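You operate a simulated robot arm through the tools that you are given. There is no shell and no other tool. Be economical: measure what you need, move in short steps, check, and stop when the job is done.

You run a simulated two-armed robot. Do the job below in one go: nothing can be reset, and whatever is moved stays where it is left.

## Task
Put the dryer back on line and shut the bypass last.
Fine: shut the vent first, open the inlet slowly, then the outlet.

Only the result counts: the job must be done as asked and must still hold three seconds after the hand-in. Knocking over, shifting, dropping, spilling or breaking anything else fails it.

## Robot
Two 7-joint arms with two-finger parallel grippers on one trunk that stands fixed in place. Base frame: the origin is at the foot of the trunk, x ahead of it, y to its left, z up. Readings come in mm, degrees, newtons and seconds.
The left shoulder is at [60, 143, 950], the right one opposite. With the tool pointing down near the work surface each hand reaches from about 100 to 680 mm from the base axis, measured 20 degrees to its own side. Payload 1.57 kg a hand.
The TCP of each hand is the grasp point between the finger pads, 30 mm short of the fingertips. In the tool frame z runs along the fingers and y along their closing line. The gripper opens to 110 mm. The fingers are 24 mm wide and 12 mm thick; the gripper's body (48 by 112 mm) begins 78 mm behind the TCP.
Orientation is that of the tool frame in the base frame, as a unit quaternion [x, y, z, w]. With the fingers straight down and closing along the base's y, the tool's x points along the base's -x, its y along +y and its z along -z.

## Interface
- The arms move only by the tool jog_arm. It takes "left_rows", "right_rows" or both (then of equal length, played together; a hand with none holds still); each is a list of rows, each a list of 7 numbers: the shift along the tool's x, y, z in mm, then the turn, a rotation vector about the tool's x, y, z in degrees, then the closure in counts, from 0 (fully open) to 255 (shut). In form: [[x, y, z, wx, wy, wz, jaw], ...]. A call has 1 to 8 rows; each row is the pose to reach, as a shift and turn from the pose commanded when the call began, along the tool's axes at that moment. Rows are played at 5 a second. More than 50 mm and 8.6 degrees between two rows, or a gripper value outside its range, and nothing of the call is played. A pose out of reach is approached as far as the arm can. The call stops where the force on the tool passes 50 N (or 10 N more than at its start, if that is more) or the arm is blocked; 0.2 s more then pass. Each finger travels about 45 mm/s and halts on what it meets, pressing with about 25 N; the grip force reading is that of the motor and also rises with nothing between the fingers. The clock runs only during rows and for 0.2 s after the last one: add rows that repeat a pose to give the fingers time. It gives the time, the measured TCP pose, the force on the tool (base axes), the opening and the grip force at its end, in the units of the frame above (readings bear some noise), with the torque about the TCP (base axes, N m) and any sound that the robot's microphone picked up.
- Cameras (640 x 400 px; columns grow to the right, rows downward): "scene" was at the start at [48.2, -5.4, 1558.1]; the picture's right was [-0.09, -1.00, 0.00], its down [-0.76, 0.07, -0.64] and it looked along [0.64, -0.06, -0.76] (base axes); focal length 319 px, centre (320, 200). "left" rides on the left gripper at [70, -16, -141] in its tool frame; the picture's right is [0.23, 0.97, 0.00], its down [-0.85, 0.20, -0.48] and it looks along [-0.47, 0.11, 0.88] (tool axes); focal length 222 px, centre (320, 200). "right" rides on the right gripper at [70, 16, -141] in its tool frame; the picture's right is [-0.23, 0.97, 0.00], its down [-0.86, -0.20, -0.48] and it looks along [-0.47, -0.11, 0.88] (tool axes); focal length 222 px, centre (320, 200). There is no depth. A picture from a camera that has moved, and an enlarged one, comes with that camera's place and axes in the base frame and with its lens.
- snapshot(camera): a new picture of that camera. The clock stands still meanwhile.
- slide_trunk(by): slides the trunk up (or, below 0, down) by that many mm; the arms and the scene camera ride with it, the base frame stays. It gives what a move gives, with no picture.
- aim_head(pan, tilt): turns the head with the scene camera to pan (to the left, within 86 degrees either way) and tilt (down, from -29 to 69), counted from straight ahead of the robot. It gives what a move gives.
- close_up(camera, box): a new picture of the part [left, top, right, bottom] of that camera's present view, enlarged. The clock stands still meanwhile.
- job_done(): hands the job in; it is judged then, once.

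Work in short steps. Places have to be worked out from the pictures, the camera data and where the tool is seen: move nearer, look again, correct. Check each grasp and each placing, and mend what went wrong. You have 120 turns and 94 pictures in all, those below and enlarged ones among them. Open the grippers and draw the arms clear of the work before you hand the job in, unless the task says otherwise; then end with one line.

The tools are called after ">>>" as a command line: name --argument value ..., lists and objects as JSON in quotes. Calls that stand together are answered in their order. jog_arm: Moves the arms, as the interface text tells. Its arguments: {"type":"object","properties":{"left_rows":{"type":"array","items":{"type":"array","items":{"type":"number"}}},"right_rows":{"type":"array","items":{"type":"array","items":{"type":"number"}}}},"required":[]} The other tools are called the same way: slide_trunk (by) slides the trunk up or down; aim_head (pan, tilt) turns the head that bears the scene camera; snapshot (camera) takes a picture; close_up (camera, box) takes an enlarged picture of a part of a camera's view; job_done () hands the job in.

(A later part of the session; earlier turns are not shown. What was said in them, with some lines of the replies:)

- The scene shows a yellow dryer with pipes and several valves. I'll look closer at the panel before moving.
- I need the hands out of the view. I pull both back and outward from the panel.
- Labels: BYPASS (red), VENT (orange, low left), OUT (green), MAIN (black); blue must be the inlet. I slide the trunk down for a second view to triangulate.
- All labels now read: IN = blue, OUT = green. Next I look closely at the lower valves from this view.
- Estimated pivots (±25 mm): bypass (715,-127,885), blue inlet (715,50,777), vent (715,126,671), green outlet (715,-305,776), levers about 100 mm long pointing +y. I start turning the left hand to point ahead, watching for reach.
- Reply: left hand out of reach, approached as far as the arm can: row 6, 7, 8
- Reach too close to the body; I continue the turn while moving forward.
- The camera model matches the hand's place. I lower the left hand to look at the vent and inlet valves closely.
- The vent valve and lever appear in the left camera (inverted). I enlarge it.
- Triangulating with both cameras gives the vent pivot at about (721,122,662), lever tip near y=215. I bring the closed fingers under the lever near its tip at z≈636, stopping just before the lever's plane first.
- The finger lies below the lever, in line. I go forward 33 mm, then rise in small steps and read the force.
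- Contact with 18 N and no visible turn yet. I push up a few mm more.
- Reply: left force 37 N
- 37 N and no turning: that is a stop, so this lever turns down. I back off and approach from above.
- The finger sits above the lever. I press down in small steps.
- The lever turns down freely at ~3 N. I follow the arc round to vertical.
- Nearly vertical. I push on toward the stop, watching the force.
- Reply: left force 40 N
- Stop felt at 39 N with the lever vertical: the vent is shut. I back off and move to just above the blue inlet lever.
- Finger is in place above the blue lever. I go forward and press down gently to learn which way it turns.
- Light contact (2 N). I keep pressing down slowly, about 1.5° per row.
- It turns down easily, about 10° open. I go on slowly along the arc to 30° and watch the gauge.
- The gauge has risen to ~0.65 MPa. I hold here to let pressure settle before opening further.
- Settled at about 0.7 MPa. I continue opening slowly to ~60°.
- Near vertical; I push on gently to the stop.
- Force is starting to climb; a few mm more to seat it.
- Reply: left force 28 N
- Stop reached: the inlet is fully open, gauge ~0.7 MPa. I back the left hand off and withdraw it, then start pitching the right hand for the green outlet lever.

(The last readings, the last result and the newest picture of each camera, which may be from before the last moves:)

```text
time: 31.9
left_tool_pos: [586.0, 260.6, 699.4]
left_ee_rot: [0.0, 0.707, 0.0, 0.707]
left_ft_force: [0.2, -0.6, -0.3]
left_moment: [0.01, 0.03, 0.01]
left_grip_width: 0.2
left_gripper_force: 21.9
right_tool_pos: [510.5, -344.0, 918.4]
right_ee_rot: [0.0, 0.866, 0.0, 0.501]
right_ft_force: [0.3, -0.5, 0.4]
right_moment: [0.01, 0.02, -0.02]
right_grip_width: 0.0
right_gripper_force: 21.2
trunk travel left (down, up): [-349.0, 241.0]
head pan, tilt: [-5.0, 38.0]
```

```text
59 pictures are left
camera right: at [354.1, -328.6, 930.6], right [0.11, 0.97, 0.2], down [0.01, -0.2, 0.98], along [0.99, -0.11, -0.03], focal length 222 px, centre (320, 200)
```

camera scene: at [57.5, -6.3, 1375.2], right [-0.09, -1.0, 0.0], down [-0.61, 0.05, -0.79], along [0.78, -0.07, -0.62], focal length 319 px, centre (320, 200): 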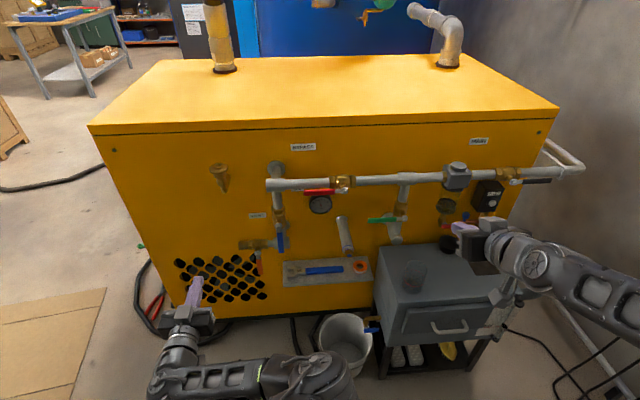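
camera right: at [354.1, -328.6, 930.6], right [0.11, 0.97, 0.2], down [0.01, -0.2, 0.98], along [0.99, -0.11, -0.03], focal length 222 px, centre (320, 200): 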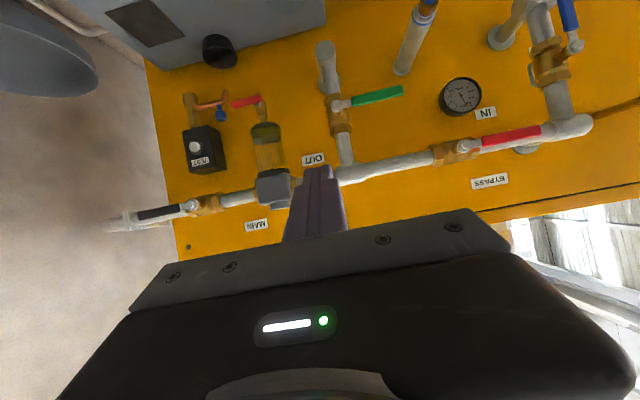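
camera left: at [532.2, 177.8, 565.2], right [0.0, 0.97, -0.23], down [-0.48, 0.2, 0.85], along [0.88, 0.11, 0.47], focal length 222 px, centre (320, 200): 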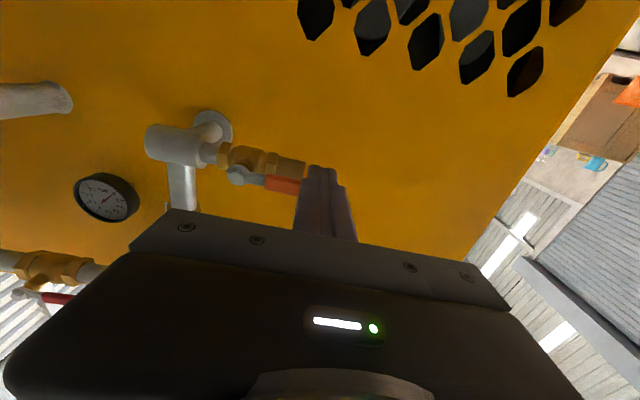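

The right camera confirms the green pivot near (720,-304,770), tip y≈-204. I bring the pitched fingers in front of and above the lever.

>>> jog_arm --right_rows '[[2.5, 22, 35, 0, 0, 0, 255], [5, 44, 70, 0, 0, 0, 255], [7.5, 66, 105, 0, 0, 0, 255], [10, 88, 140, 0, 0, 0, 255], [12.4, 109, 174.6, 0, 0, 0, 255]]'

>>> close_up --camera "scene" --box '[340, 170, 468, 270]'

>>> snapshot --camera "right"

```text
time: 33.1
left_tool_pos: [587.3, 261.8, 699.5]
left_ee_rot: [0.001, 0.707, -0.001, 0.707]
left_ft_force: [-0.3, 0.2, 0.2]
left_moment: [0.01, 0.03, 0.0]
left_grip_width: 0.0
left_gripper_force: 21.5
right_tool_pos: [654.5, -233.9, 820.3]
right_ee_rot: [0.0, 0.866, 0.0, 0.501]
right_ft_force: [0.5, -0.1, -0.1]
right_moment: [0.01, -0.01, -0.01]
right_grip_width: 0.1
right_gripper_force: 21.3
trunk travel left (down, up): [-349.0, 241.0]
head pan, tilt: [-5.0, 38.0]
```

```text
4.00 times, centred on (404, 220) of scene
camera zoom: at [57.6, -6.1, 1375.1], right [-0.09, -1.0, 0.0], down [-0.61, 0.05, -0.79], along [0.78, -0.07, -0.62], focal length 1275 px, centre (-16, 120)
```

zoom: 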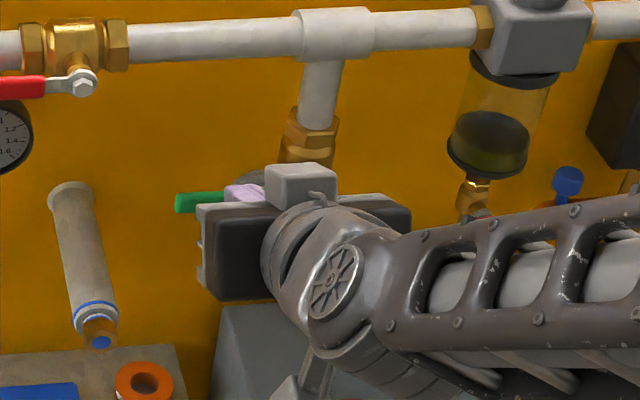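

```text
57 pictures are left
camera right: at [499.0, -218.2, 831.6], right [0.11, 0.97, 0.2], down [0.01, -0.2, 0.98], along [0.99, -0.11, -0.04], focal length 222 px, centre (320, 200)
```

right: 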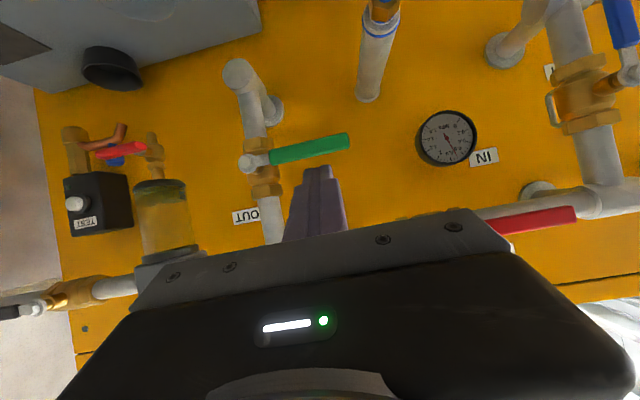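

Clear view: finger above (in the inverted image, below) the green lever. I go forward over it and press lightly.

>>> jog_arm --right_rows '[[-12.4, 0, 26, 0, 0, 0, 255], [-24.7, 0, 52.7, 0, 0, 0, 255], [-18, 0, 56.5, 0, 0, 0, 255], [-11.7, 0, 60.2, 0, 0, 0, 255], [-8.2, 0, 62.2, 0, 0, 0, 255], [-4.7, 0, 64.2, 0, 0, 0, 255]]'

>>> snapshot --camera "right"

```text
time: 34.5
left_tool_pos: [585.5, 261.4, 700.1]
left_ee_rot: [0.0, 0.707, -0.001, 0.707]
left_ft_force: [-0.2, -0.3, 0.1]
left_moment: [0.0, 0.0, -0.01]
left_grip_width: 0.2
left_gripper_force: 21.3
right_tool_pos: [713.6, -235.4, 795.0]
right_ee_rot: [0.0, 0.865, 0.0, 0.501]
right_ft_force: [4.2, -0.4, 3.8]
right_moment: [-0.04, -0.13, -0.03]
right_grip_width: 0.0
right_gripper_force: 21.5
trunk travel left (down, up): [-349.0, 241.0]
head pan, tilt: [-5.0, 38.0]
```

```text
56 pictures are left
camera right: at [557.4, -219.1, 805.3], right [0.11, 0.97, 0.2], down [0.01, -0.2, 0.98], along [0.99, -0.11, -0.03], focal length 222 px, centre (320, 200)
```

right: 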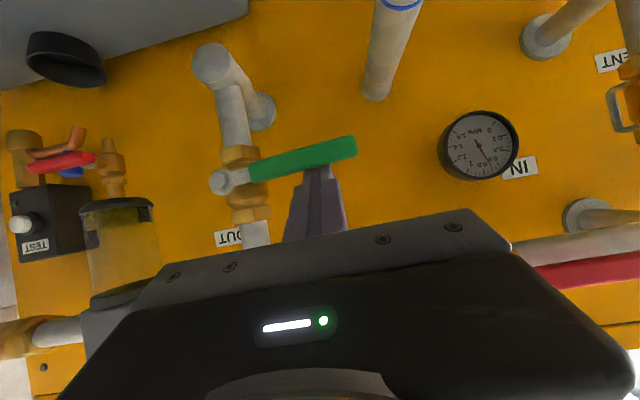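

Contact at ~4 N as expected. I follow the arc down, first to 45°.

>>> jog_arm --right_rows '[[5, 2, 3, 0, 0, 0, 255], [10.4, 3, 6, 0, 0, 0, 255], [18, 3, 10.5, 0, 0, 0, 255], [26, 3, 15, 0, 0, 0, 255], [34, 0, 19.6, 0, 0, 0, 255], [41.6, -3, 24, 0, 0, 0, 255]]'

>>> snapshot --camera "right"

```text
time: 35.9
left_tool_pos: [585.7, 261.9, 699.2]
left_ee_rot: [0.0, 0.707, -0.001, 0.708]
left_ft_force: [-1.0, 0.1, -1.0]
left_moment: [0.0, -0.02, 0.0]
left_grip_width: 0.1
left_gripper_force: 21.6
right_tool_pos: [713.1, -237.1, 745.4]
right_ee_rot: [-0.001, 0.866, 0.001, 0.499]
right_ft_force: [2.3, -0.3, 3.1]
right_moment: [-0.05, -0.07, 0.0]
right_grip_width: 0.0
right_gripper_force: 20.9
trunk travel left (down, up): [-349.0, 241.0]
head pan, tilt: [-5.0, 38.0]
```

```text
55 pictures are left
camera right: at [556.3, -221.8, 755.7], right [0.11, 0.97, 0.2], down [0.02, -0.2, 0.98], along [0.99, -0.11, -0.04], focal length 222 px, centre (320, 200)
```

right: 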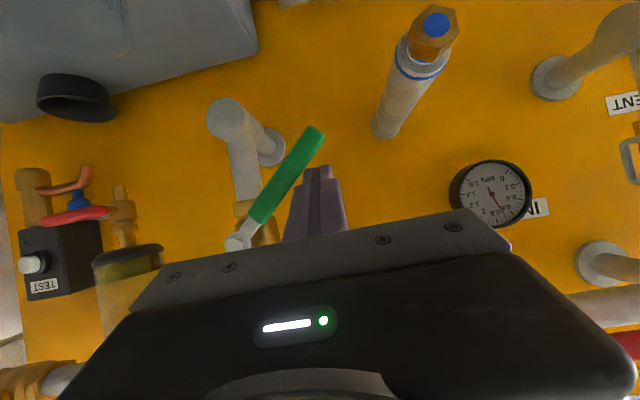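

The lever is at about 50°. I continue to vertical.

>>> jog_arm --right_rows '[[7.4, -6, 4.3, 0, 0, 0, 255], [14.7, -12, 8.5, 0, 0, 0, 255], [21, -20, 12, 0, 0, 0, 255], [26, -28, 15, 0, 0, 0, 255], [30, -37, 17.5, 0, 0, 0, 255], [32, -44, 18.5, 0, 0, 0, 255], [32, -48, 18.5, 0, 0, 0, 255]]'

>>> snapshot --camera "right"

```text
time: 37.5
left_tool_pos: [586.7, 261.0, 698.9]
left_ee_rot: [0.0, 0.707, -0.001, 0.707]
left_ft_force: [-0.2, 0.5, 0.6]
left_moment: [0.0, -0.04, 0.01]
left_grip_width: 0.0
left_gripper_force: 21.3
right_tool_pos: [712.5, -286.6, 707.4]
right_ee_rot: [0.001, 0.866, -0.001, 0.5]
right_ft_force: [1.6, 2.5, 0.5]
right_moment: [0.04, -0.04, 0.04]
right_grip_width: 0.0
right_gripper_force: 21.5
trunk travel left (down, up): [-349.0, 241.0]
head pan, tilt: [-5.0, 38.0]
```

```text
54 pictures are left
camera right: at [556.8, -270.3, 719.1], right [0.11, 0.97, 0.2], down [0.01, -0.2, 0.98], along [0.99, -0.11, -0.04], focal length 222 px, centre (320, 200)
```

right: 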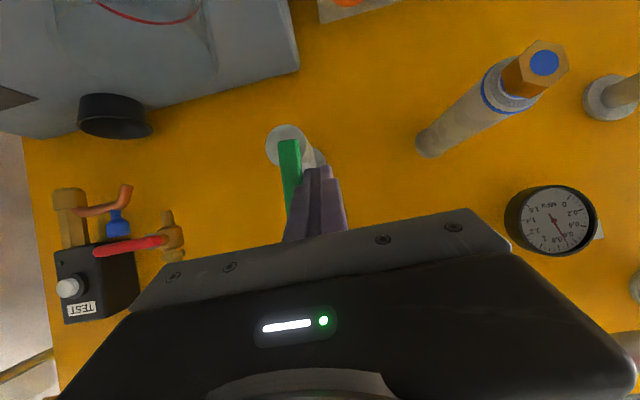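

Nearly vertical; I push to the stop.

>>> jog_arm --right_rows '[[0, -3, 0, 0, 0, 0, 255], [0, -6, 0, 0, 0, 0, 255], [0, -9, 0, 0, 0, 0, 255]]'

```text
time: 38.3
left_tool_pos: [587.4, 262.1, 700.4]
left_ee_rot: [0.0, 0.707, -0.001, 0.707]
left_ft_force: [0.1, 0.1, 0.1]
left_moment: [0.0, 0.0, 0.0]
left_grip_width: 0.0
left_gripper_force: 21.2
right_tool_pos: [713.9, -291.7, 707.2]
right_ee_rot: [-0.003, 0.867, 0.002, 0.499]
right_ft_force: [-4.3, 12.9, -5.1]
right_moment: [-0.12, -0.03, 0.03]
right_grip_width: 0.0
right_gripper_force: 21.1
trunk travel left (down, up): [-349.0, 241.0]
head pan, tilt: [-5.0, 38.0]
```

>>> jog_arm --right_rows '[[0, -2, 0, 0, 0, 0, 255], [0, -4, 0, 0, 0, 0, 255]]'

>>> snapshot --camera "right"

```text
time: 38.9
left_tool_pos: [586.4, 262.3, 699.1]
left_ee_rot: [-0.001, 0.707, -0.002, 0.707]
left_ft_force: [0.2, 0.1, -1.3]
left_moment: [0.04, -0.01, -0.01]
left_grip_width: 0.1
left_gripper_force: 21.1
right_tool_pos: [712.3, -292.4, 707.2]
right_ee_rot: [-0.004, 0.867, 0.003, 0.499]
right_ft_force: [-5.5, 31.6, -7.0]
right_moment: [-0.31, -0.04, 0.04]
right_grip_width: 0.0
right_gripper_force: 21.1
trunk travel left (down, up): [-349.0, 241.0]
head pan, tilt: [-5.0, 38.0]
```

```text
53 pictures are left
camera right: at [556.8, -277.8, 719.2], right [0.11, 0.97, 0.2], down [0.02, -0.2, 0.98], along [0.99, -0.1, -0.04], focal length 222 px, centre (320, 200)
```

right: 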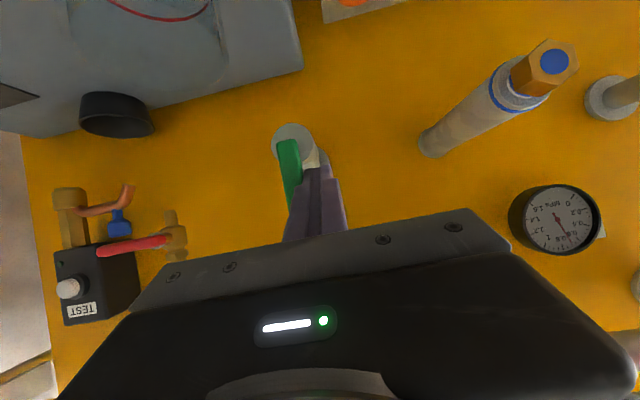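

Outlet is at its stop (32 N): fully open. I back off and move the right hand up toward the bypass lever.

>>> jog_arm --right_rows '[[0, 18, 0, 0, 0, 0, 255], [22.5, 18, -39, 0, 0, 0, 255], [42.5, 18, -73.6, 0, 0, 0, 255], [3.5, 18, -96.1, 0, 0, 0, 255], [-35.4, 18, -118.6, 0, 0, 0, 255], [-65.8, 50, -136.1, 0, 0, 0, 255], [-87.4, 90, -148.6, 0, 0, 0, 255], [-109, 130, -161.1, 0, 0, 0, 255]]'

>>> jog_arm --right_rows '[[-12, 37, -7, 0, 0, 0, 255], [-24, 74, -14, 0, 0, 0, 255], [-36, 110, -21, 0, 0, 0, 255]]'

>>> snapshot --camera "right"

>>> snapshot --camera "scene"

```text
time: 40.7
left_tool_pos: [586.5, 261.2, 700.5]
left_ee_rot: [-0.001, 0.706, -0.001, 0.708]
left_ft_force: [0.0, 0.0, -0.8]
left_moment: [-0.03, 0.0, 0.0]
left_grip_width: 0.1
left_gripper_force: 21.6
right_tool_pos: [627.9, -167.5, 884.9]
right_ee_rot: [0.0, 0.866, 0.0, 0.5]
right_ft_force: [0.5, -0.7, 0.5]
right_moment: [-0.02, 0.01, 0.0]
right_grip_width: 0.0
right_gripper_force: 21.8
trunk travel left (down, up): [-349.0, 241.0]
head pan, tilt: [-5.0, 38.0]
```

```text
time: 41.5
left_tool_pos: [586.2, 261.6, 699.4]
left_ee_rot: [-0.001, 0.707, -0.001, 0.708]
left_ft_force: [-0.1, -0.1, -0.5]
left_moment: [-0.01, 0.03, -0.01]
left_grip_width: 0.0
left_gripper_force: 21.1
right_tool_pos: [627.9, -59.3, 927.6]
right_ee_rot: [0.0, 0.866, 0.0, 0.5]
right_ft_force: [0.6, 0.1, 0.9]
right_moment: [-0.02, 0.0, 0.0]
right_grip_width: 0.0
right_gripper_force: 21.4
trunk travel left (down, up): [-349.0, 241.0]
head pan, tilt: [-5.0, 38.0]
```

```text
52 pictures are left
camera right: at [471.2, -43.3, 937.2], right [0.11, 0.97, 0.2], down [0.01, -0.2, 0.98], along [0.99, -0.11, -0.04], focal length 222 px, centre (320, 200)
```

right: 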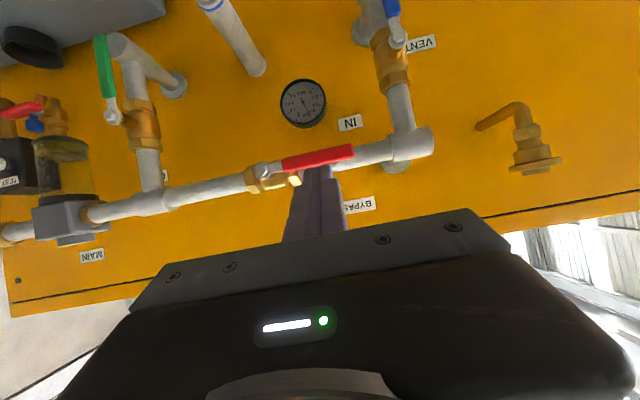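

```text
51 pictures are left
camera scene: at [57.5, -6.1, 1375.1], right [-0.09, -1.0, 0.0], down [-0.61, 0.05, -0.79], along [0.78, -0.07, -0.62], focal length 319 px, centre (320, 200)
```

scene: 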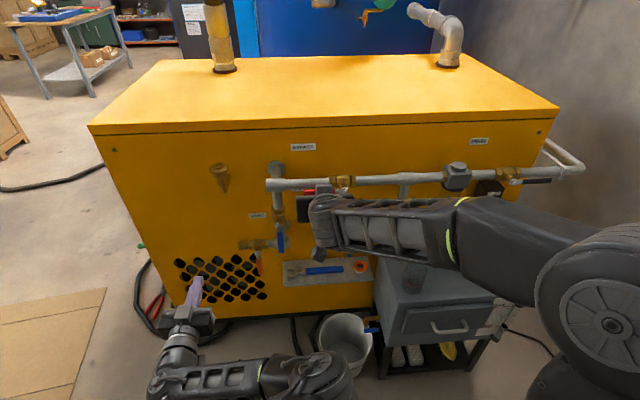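

Bypass pivot confirmed near (720,-125,882). I move over the red lever and press down lightly.

>>> jog_arm --right_rows '[[-21, 0, 37, 0, 0, 0, 255], [-42.5, 0, 73.6, 0, 0, 0, 255], [-34, 0, 78.6, 0, 0, 0, 255], [-28, 0, 82, 0, 0, 0, 255], [-22.5, 0, 85, 0, 0, 0, 255], [-18, 0, 87.6, 0, 0, 0, 255]]'

>>> snapshot --camera "right"

```text
time: 42.9
left_tool_pos: [584.7, 261.6, 701.0]
left_ee_rot: [0.0, 0.706, -0.001, 0.708]
left_ft_force: [0.7, 0.0, 0.5]
left_moment: [0.02, -0.02, 0.0]
left_grip_width: 0.0
left_gripper_force: 21.3
right_tool_pos: [714.0, -57.8, 907.6]
right_ee_rot: [0.0, 0.862, 0.001, 0.508]
right_ft_force: [7.1, -0.6, 38.4]
right_moment: [-0.22, -0.58, -0.28]
right_grip_width: 0.0
right_gripper_force: 20.7
trunk travel left (down, up): [-349.0, 241.0]
head pan, tilt: [-5.0, 38.0]
```

```text
50 pictures are left
camera right: at [556.7, -42.5, 915.7], right [0.11, 0.97, 0.2], down [0.0, -0.2, 0.98], along [0.99, -0.11, -0.02], focal length 222 px, centre (320, 200)
```

right: 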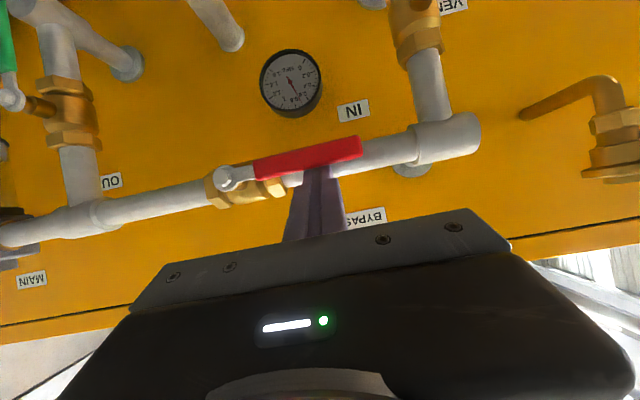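

38 N with no turning: this lever's stop is below, so the bypass closes upward. I go round to beneath the lever.

>>> jog_arm --right_rows '[[-8.7, 0, -5, 0, 0, 0, 255], [13.8, 0, -44, 0, 0, 0, 255], [33.8, 0, -78.6, 0, 0, 0, 255], [64.2, 2, -61.1, 0, 0, 0, 255], [84.1, 4, -49.6, 0, 0, 0, 255], [61.6, 4, -10.6, 0, 0, 0, 255], [41.6, 4, 24, 0, 0, 0, 255]]'

>>> snapshot --camera "right"

```text
time: 44.5
left_tool_pos: [586.2, 261.2, 699.2]
left_ee_rot: [0.001, 0.707, -0.001, 0.707]
left_ft_force: [0.5, -0.3, 0.3]
left_moment: [0.04, 0.01, 0.03]
left_grip_width: 0.2
left_gripper_force: 21.4
right_tool_pos: [714.3, -56.1, 848.5]
right_ee_rot: [0.0, 0.867, 0.0, 0.499]
right_ft_force: [0.1, -1.1, -0.1]
right_moment: [0.0, 0.01, 0.02]
right_grip_width: 0.2
right_gripper_force: 21.2
trunk travel left (down, up): [-349.0, 241.0]
head pan, tilt: [-5.0, 38.0]
```

```text
49 pictures are left
camera right: at [556.9, -40.2, 859.0], right [0.11, 0.97, 0.2], down [0.01, -0.2, 0.98], along [0.99, -0.11, -0.04], focal length 222 px, centre (320, 200)
```

right: 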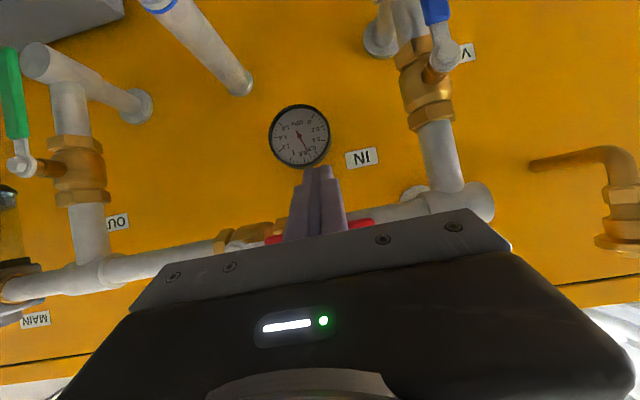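

Finger is beneath the red lever. I raise it in small steps.

>>> jog_arm --right_rows '[[-8.7, 0, -5, 0, 0, 0, 255], [-13, 0, -7.5, 0, 0, 0, 255], [-17.3, 0, -10, 0, 0, 0, 255], [-21.6, 0, -12.5, 0, 0, 0, 255], [-25, 0, -14.5, 0, 0, 0, 255]]'

>>> close_up --camera "scene" --box '[260, 150, 388, 250]'

```text
time: 45.7
left_tool_pos: [587.5, 262.2, 699.9]
left_ee_rot: [0.0, 0.707, 0.0, 0.707]
left_ft_force: [0.4, 0.3, -1.0]
left_moment: [0.01, 0.0, -0.01]
left_grip_width: 0.1
left_gripper_force: 20.7
right_tool_pos: [712.9, -54.4, 877.7]
right_ee_rot: [0.0, 0.866, 0.001, 0.5]
right_ft_force: [-3.0, -0.2, -4.4]
right_moment: [0.07, -0.04, -0.01]
right_grip_width: 0.2
right_gripper_force: 21.2
trunk travel left (down, up): [-349.0, 241.0]
head pan, tilt: [-5.0, 38.0]
```

```text
4.00 times, centred on (324, 200) of scene
camera zoom: at [57.6, -6.2, 1375.1], right [-0.09, -1.0, 0.0], down [-0.61, 0.05, -0.79], along [0.78, -0.07, -0.62], focal length 1275 px, centre (304, 200)
```

zoom: 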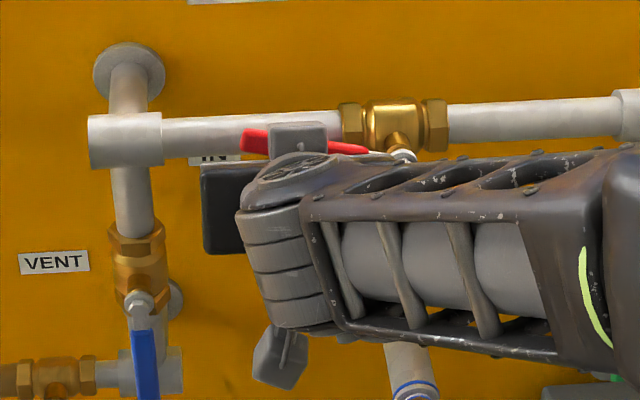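

The red lever rises (4 N). I follow the arc upward.

>>> jog_arm --right_rows '[[-7.8, 4, -4.5, 0, 0, 0, 255], [-15.6, 4, -9, 0, 0, 0, 255], [-23.4, 3, -13.5, 0, 0, 0, 255], [-31, 0, -18, 0, 0, 0, 255], [-38, -3, -22, 0, 0, 0, 255], [-45.5, -9, -26, 0, 0, 0, 255], [-52.8, -15, -30.5, 0, 0, 0, 255], [-58.5, -22, -34, 0, 0, 0, 255]]'

>>> jog_arm --right_rows '[[-5.5, -8, -3, 0, 0, 0, 255], [-9.5, -17, -5.5, 0, 0, 0, 255], [-12.5, -25, -7, 0, 0, 0, 255], [-12.5, -30, -7, 0, 0, 0, 255]]'

>>> close_up --camera "scene" --box '[260, 150, 388, 250]'

>>> snapshot --camera "right"

```text
time: 47.5
left_tool_pos: [586.7, 262.7, 699.0]
left_ee_rot: [-0.001, 0.707, 0.001, 0.707]
left_ft_force: [0.1, 0.0, 0.6]
left_moment: [0.0, 0.02, -0.02]
left_grip_width: 0.0
left_gripper_force: 21.1
right_tool_pos: [712.2, -76.5, 946.3]
right_ee_rot: [0.0, 0.866, 0.0, 0.5]
right_ft_force: [-0.7, 1.4, -3.1]
right_moment: [0.0, 0.06, 0.0]
right_grip_width: 0.1
right_gripper_force: 21.3
trunk travel left (down, up): [-349.0, 241.0]
head pan, tilt: [-5.0, 38.0]
```

```text
time: 48.5
left_tool_pos: [586.8, 261.3, 699.1]
left_ee_rot: [-0.001, 0.707, 0.0, 0.708]
left_ft_force: [0.5, -0.2, 0.2]
left_moment: [0.01, 0.01, 0.01]
left_grip_width: 0.0
left_gripper_force: 21.5
right_tool_pos: [712.2, -106.9, 960.9]
right_ee_rot: [0.0, 0.866, 0.0, 0.501]
right_ft_force: [-0.2, 2.0, 0.3]
right_moment: [-0.02, 0.0, 0.01]
right_grip_width: 0.0
right_gripper_force: 21.7
trunk travel left (down, up): [-349.0, 241.0]
head pan, tilt: [-5.0, 38.0]
```

```text
4.00 times, centred on (324, 200) of scene
camera zoom: at [57.4, -5.9, 1375.2], right [-0.09, -1.0, 0.0], down [-0.61, 0.05, -0.79], along [0.79, -0.07, -0.62], focal length 1275 px, centre (304, 200)
```

zoom: 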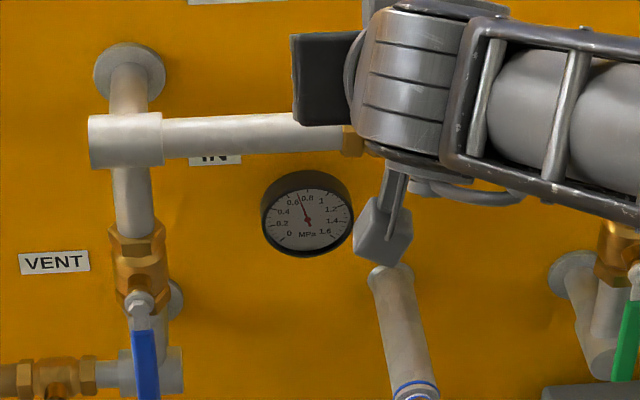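

```text
46 pictures are left
camera right: at [556.5, -91.1, 971.6], right [0.11, 0.97, 0.2], down [0.01, -0.2, 0.98], along [0.99, -0.11, -0.03], focal length 222 px, centre (320, 200)
```

right: 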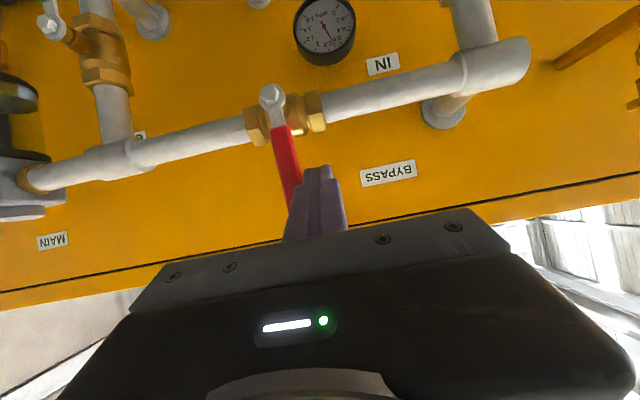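

The lever is nearly vertical upward. I push to the stop.

>>> jog_arm --right_rows '[[0, -3, 0, 0, 0, 0, 255], [0, -6, 0, 0, 0, 0, 255], [0, -9, 0, 0, 0, 0, 255], [0, -12, 0, 0, 0, 0, 255]]'

```text
time: 49.5
left_tool_pos: [587.7, 263.0, 698.9]
left_ee_rot: [-0.002, 0.707, -0.001, 0.707]
left_ft_force: [-0.2, -0.6, 0.6]
left_moment: [0.01, -0.03, 0.02]
left_grip_width: 0.1
left_gripper_force: 21.2
right_tool_pos: [711.3, -111.3, 961.5]
right_ee_rot: [-0.003, 0.866, 0.002, 0.5]
right_ft_force: [3.1, 22.0, 4.3]
right_moment: [0.26, -0.07, 0.09]
right_grip_width: 0.0
right_gripper_force: 21.3
trunk travel left (down, up): [-349.0, 241.0]
head pan, tilt: [-5.0, 38.0]
```

Stop felt. One more small push to seat it, then I back off and withdraw both hands.

>>> jog_arm --right_rows '[[0, -2, 0, 0, 0, 0, 255], [0, 10, 0, 0, 0, 0, 255], [0, 30, 0, 0, 0, 0, 255], [22.5, 30, -39, 0, 0, 0, 255], [45, 20, -78, 0, 0, 0, 255], [67.5, 0, -117, 0, 0, 0, 255], [85, -40, -147, 0, 0, 0, 255], [95, -80, -165, 0, 0, 0, 255]]'

>>> jog_arm --left_rows '[[0, 20, -10, 0, 0, 0, 150], [0, 40, -20, 0, 0, 0, 60], [0, 50, -20, 0, 0, 0, 0], [0, 50, -20, 0, 0, 0, 0], [0, 50, -20, 0, 0, 0, 0]]' --right_rows '[[0, -40, 0, 0, 0, 0, 255], [0, -80, 0, 0, 0, 0, 255], [0, -120, 0, 0, 0, 0, 150], [0, -160, 0, 0, 0, 0, 0], [0, -200, 0, 0, 0, 0, 0]]'

>>> snapshot --camera "scene"

>>> close_up --camera "scene" --box '[230, 140, 358, 220]'

>>> close_up --camera "scene" --box '[210, 190, 338, 290]'

>>> close_up --camera "scene" --box '[340, 170, 468, 270]'

```text
refused: row 7 steps farther than a row can; nothing moved
```

```text
time: 49.9
left_tool_pos: [582.9, 268.1, 698.0]
left_ee_rot: [0.0, 0.707, 0.0, 0.707]
left_ft_force: [-0.6, -1.1, 0.6]
left_moment: [-0.07, 0.02, 0.04]
left_grip_width: 27.4
left_gripper_force: 0.0
left hand out of reach, approached as far as the arm can: row 1
right_tool_pos: [711.2, -113.3, 960.9]
right_ee_rot: [-0.018, 0.864, 0.021, 0.502]
right_ft_force: [11.2, 21.9, -1.3]
right_moment: [-0.21, 0.13, 0.25]
right_grip_width: 0.0
right_gripper_force: 21.1
trunk travel left (down, up): [-349.0, 241.0]
head pan, tilt: [-5.0, 38.0]
stopped in row 1 (right hand): the force on the tool passed its limit at 60 N (the readings are from after the stop); the commanded pose is now the measured one
```

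```text
45 pictures are left
camera scene: at [59.6, -4.9, 1374.9], right [-0.09, -1.0, 0.0], down [-0.61, 0.05, -0.79], along [0.78, -0.07, -0.62], focal length 319 px, centre (320, 200)
```

scene: 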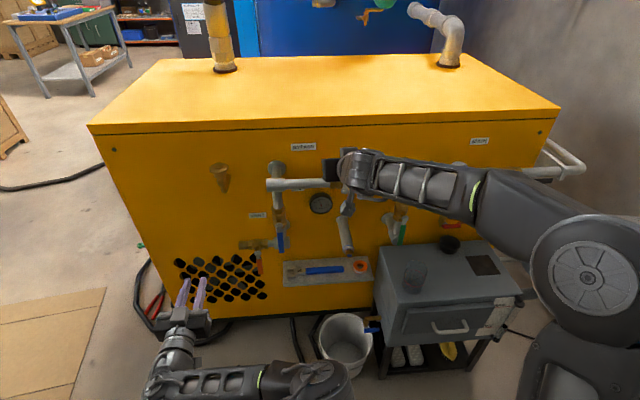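

```text
5.00 times, centred on (294, 180) of scene
camera zoom: at [59.6, -4.9, 1374.9], right [-0.09, -1.0, 0.0], down [-0.61, 0.05, -0.79], along [0.78, -0.07, -0.62], focal length 1593 px, centre (450, 300)
```

zoom: 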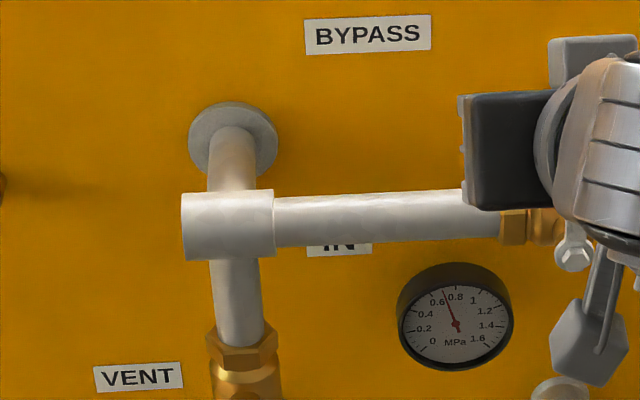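

```text
4.00 times, centred on (274, 240) of scene
camera zoom: at [59.6, -4.9, 1374.9], right [-0.09, -1.0, 0.0], down [-0.61, 0.05, -0.79], along [0.78, -0.07, -0.62], focal length 1275 px, centre (504, 40)
```

zoom: 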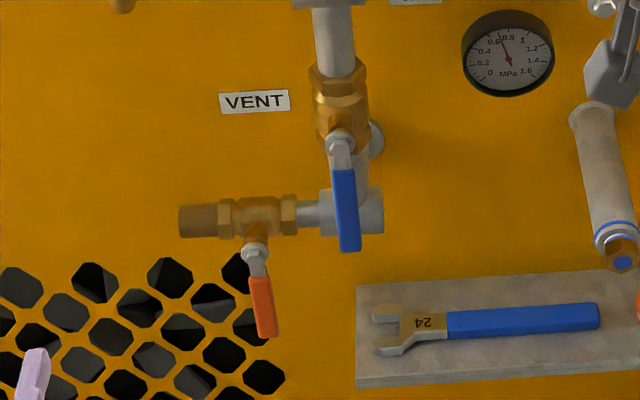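

```text
4.00 times, centred on (404, 220) of scene
camera zoom: at [59.6, -4.9, 1374.9], right [-0.09, -1.0, 0.0], down [-0.61, 0.05, -0.79], along [0.78, -0.07, -0.62], focal length 1275 px, centre (-16, 120)
```

zoom: 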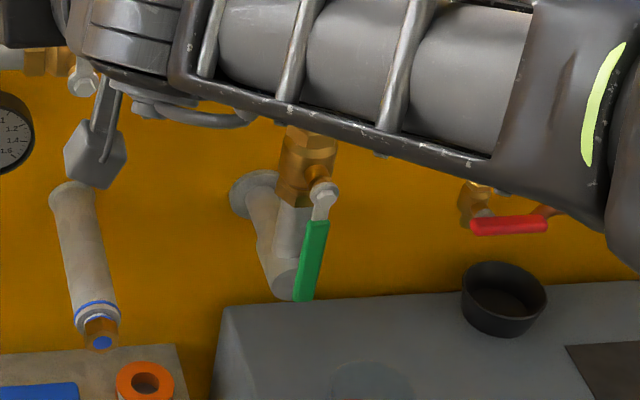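

The first call was refused for an over-long step, so the second pressed sideways on the lever's stop and halted at 60 N. It holds at 22 N now; I back off at once, one call at a time.

>>> jog_arm --right_rows '[[0, 10, 0, 0, 0, 0, 255], [0, 30, 0, 0, 0, 0, 255], [20, 30, -35, 0, 0, 0, 255], [40, 30, -70, 0, 0, 0, 255], [60, 30, -105, 0, 0, 0, 255], [75, 20, -130, 0, 0, 0, 255]]'

>>> snapshot --camera "right"

```text
time: 51.3
left_tool_pos: [581.5, 270.6, 700.3]
left_ee_rot: [0.0, 0.708, 0.001, 0.706]
left_ft_force: [0.3, -0.5, 0.2]
left_moment: [-0.02, 0.01, -0.02]
left_grip_width: 45.3
left_gripper_force: 0.0
right_tool_pos: [560.3, -107.3, 959.1]
right_ee_rot: [-0.012, 0.864, 0.016, 0.503]
right_ft_force: [0.7, 0.6, 0.1]
right_moment: [-0.01, -0.02, 0.0]
right_grip_width: 0.0
right_gripper_force: 21.2
trunk travel left (down, up): [-349.0, 241.0]
head pan, tilt: [-5.0, 38.0]
```

```text
41 pictures are left
camera right: at [403.2, -96.5, 971.0], right [0.08, 0.97, 0.21], down [0.02, -0.21, 0.98], along [1.0, -0.07, -0.03], focal length 222 px, centre (320, 200)
```

right: 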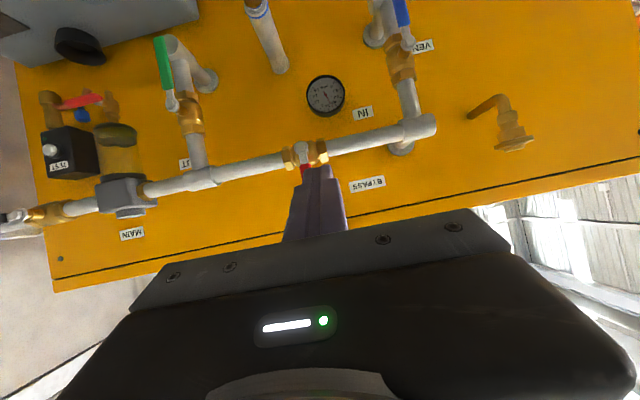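

Backed clear. I move the right hand aside to its own side and open the grippers.

>>> jog_arm --right_rows '[[10, -40, -10, 0, 0, 0, 200], [20, -80, -20, 0, 0, 0, 120], [30, -120, -30, 0, 0, 0, 60], [40, -160, -40, 0, 0, 0, 0], [40, -200, -40, 0, 0, 0, 0], [40, -230, -40, 0, 0, 0, 0]]' --left_rows '[[0, 0, 0, 0, 0, 0, 60], [0, 0, 0, 0, 0, 0, 0], [0, 0, 0, 0, 0, 0, 0], [0, 0, 0, 0, 0, 0, 0], [0, 0, 0, 0, 0, 0, 0], [0, 0, 0, 0, 0, 0, 0]]'

>>> snapshot --camera "scene"

>>> close_up --camera "scene" --box '[260, 130, 420, 230]'

```text
time: 52.7
left_tool_pos: [582.1, 270.5, 699.5]
left_ee_rot: [0.0, 0.708, 0.001, 0.706]
left_ft_force: [0.0, -0.3, -0.4]
left_moment: [-0.01, 0.01, -0.02]
left_grip_width: 110.1
left_gripper_force: 0.1
right_tool_pos: [512.0, -337.1, 942.5]
right_ee_rot: [-0.013, 0.864, 0.017, 0.502]
right_ft_force: [0.9, -0.5, 1.1]
right_moment: [0.0, -0.01, 0.02]
right_grip_width: 109.7
right_gripper_force: 0.2
trunk travel left (down, up): [-349.0, 241.0]
head pan, tilt: [-5.0, 38.0]
```

```text
40 pictures are left
camera scene: at [57.5, -6.5, 1375.1], right [-0.09, -1.0, 0.0], down [-0.61, 0.05, -0.79], along [0.78, -0.07, -0.62], focal length 319 px, centre (320, 200)
```

scene: 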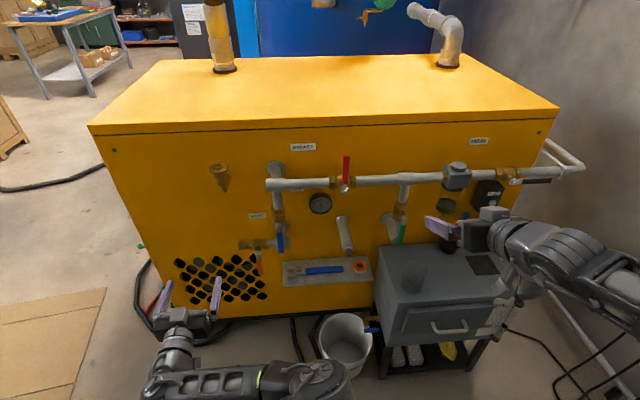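

```text
4.00 times, centred on (340, 180) of scene
camera zoom: at [57.5, -6.5, 1375.1], right [-0.09, -1.0, 0.0], down [-0.61, 0.05, -0.79], along [0.78, -0.07, -0.62], focal length 1275 px, centre (240, 280)
```

zoom: 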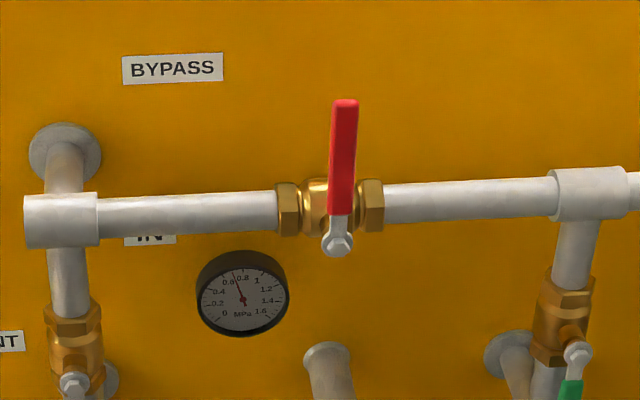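

The vent is down across its pipe (shut), inlet and outlet levers lie along their pipes (open), and the bypass lever stands across its pipe (shut). The gauge is steady at about 0.7 MPa, and both hands are clear and open, so I hand in.

>>> job_done

```text
The job is handed in.
```

The dryer is back on line: I shut the vent, opened the inlet slowly (gauge steady at about 0.7 MPa), opened the outlet, and shut the bypass last. One mistake: I briefly pressed the bypass lever against its end stop with 60 N; it looks undamaged.
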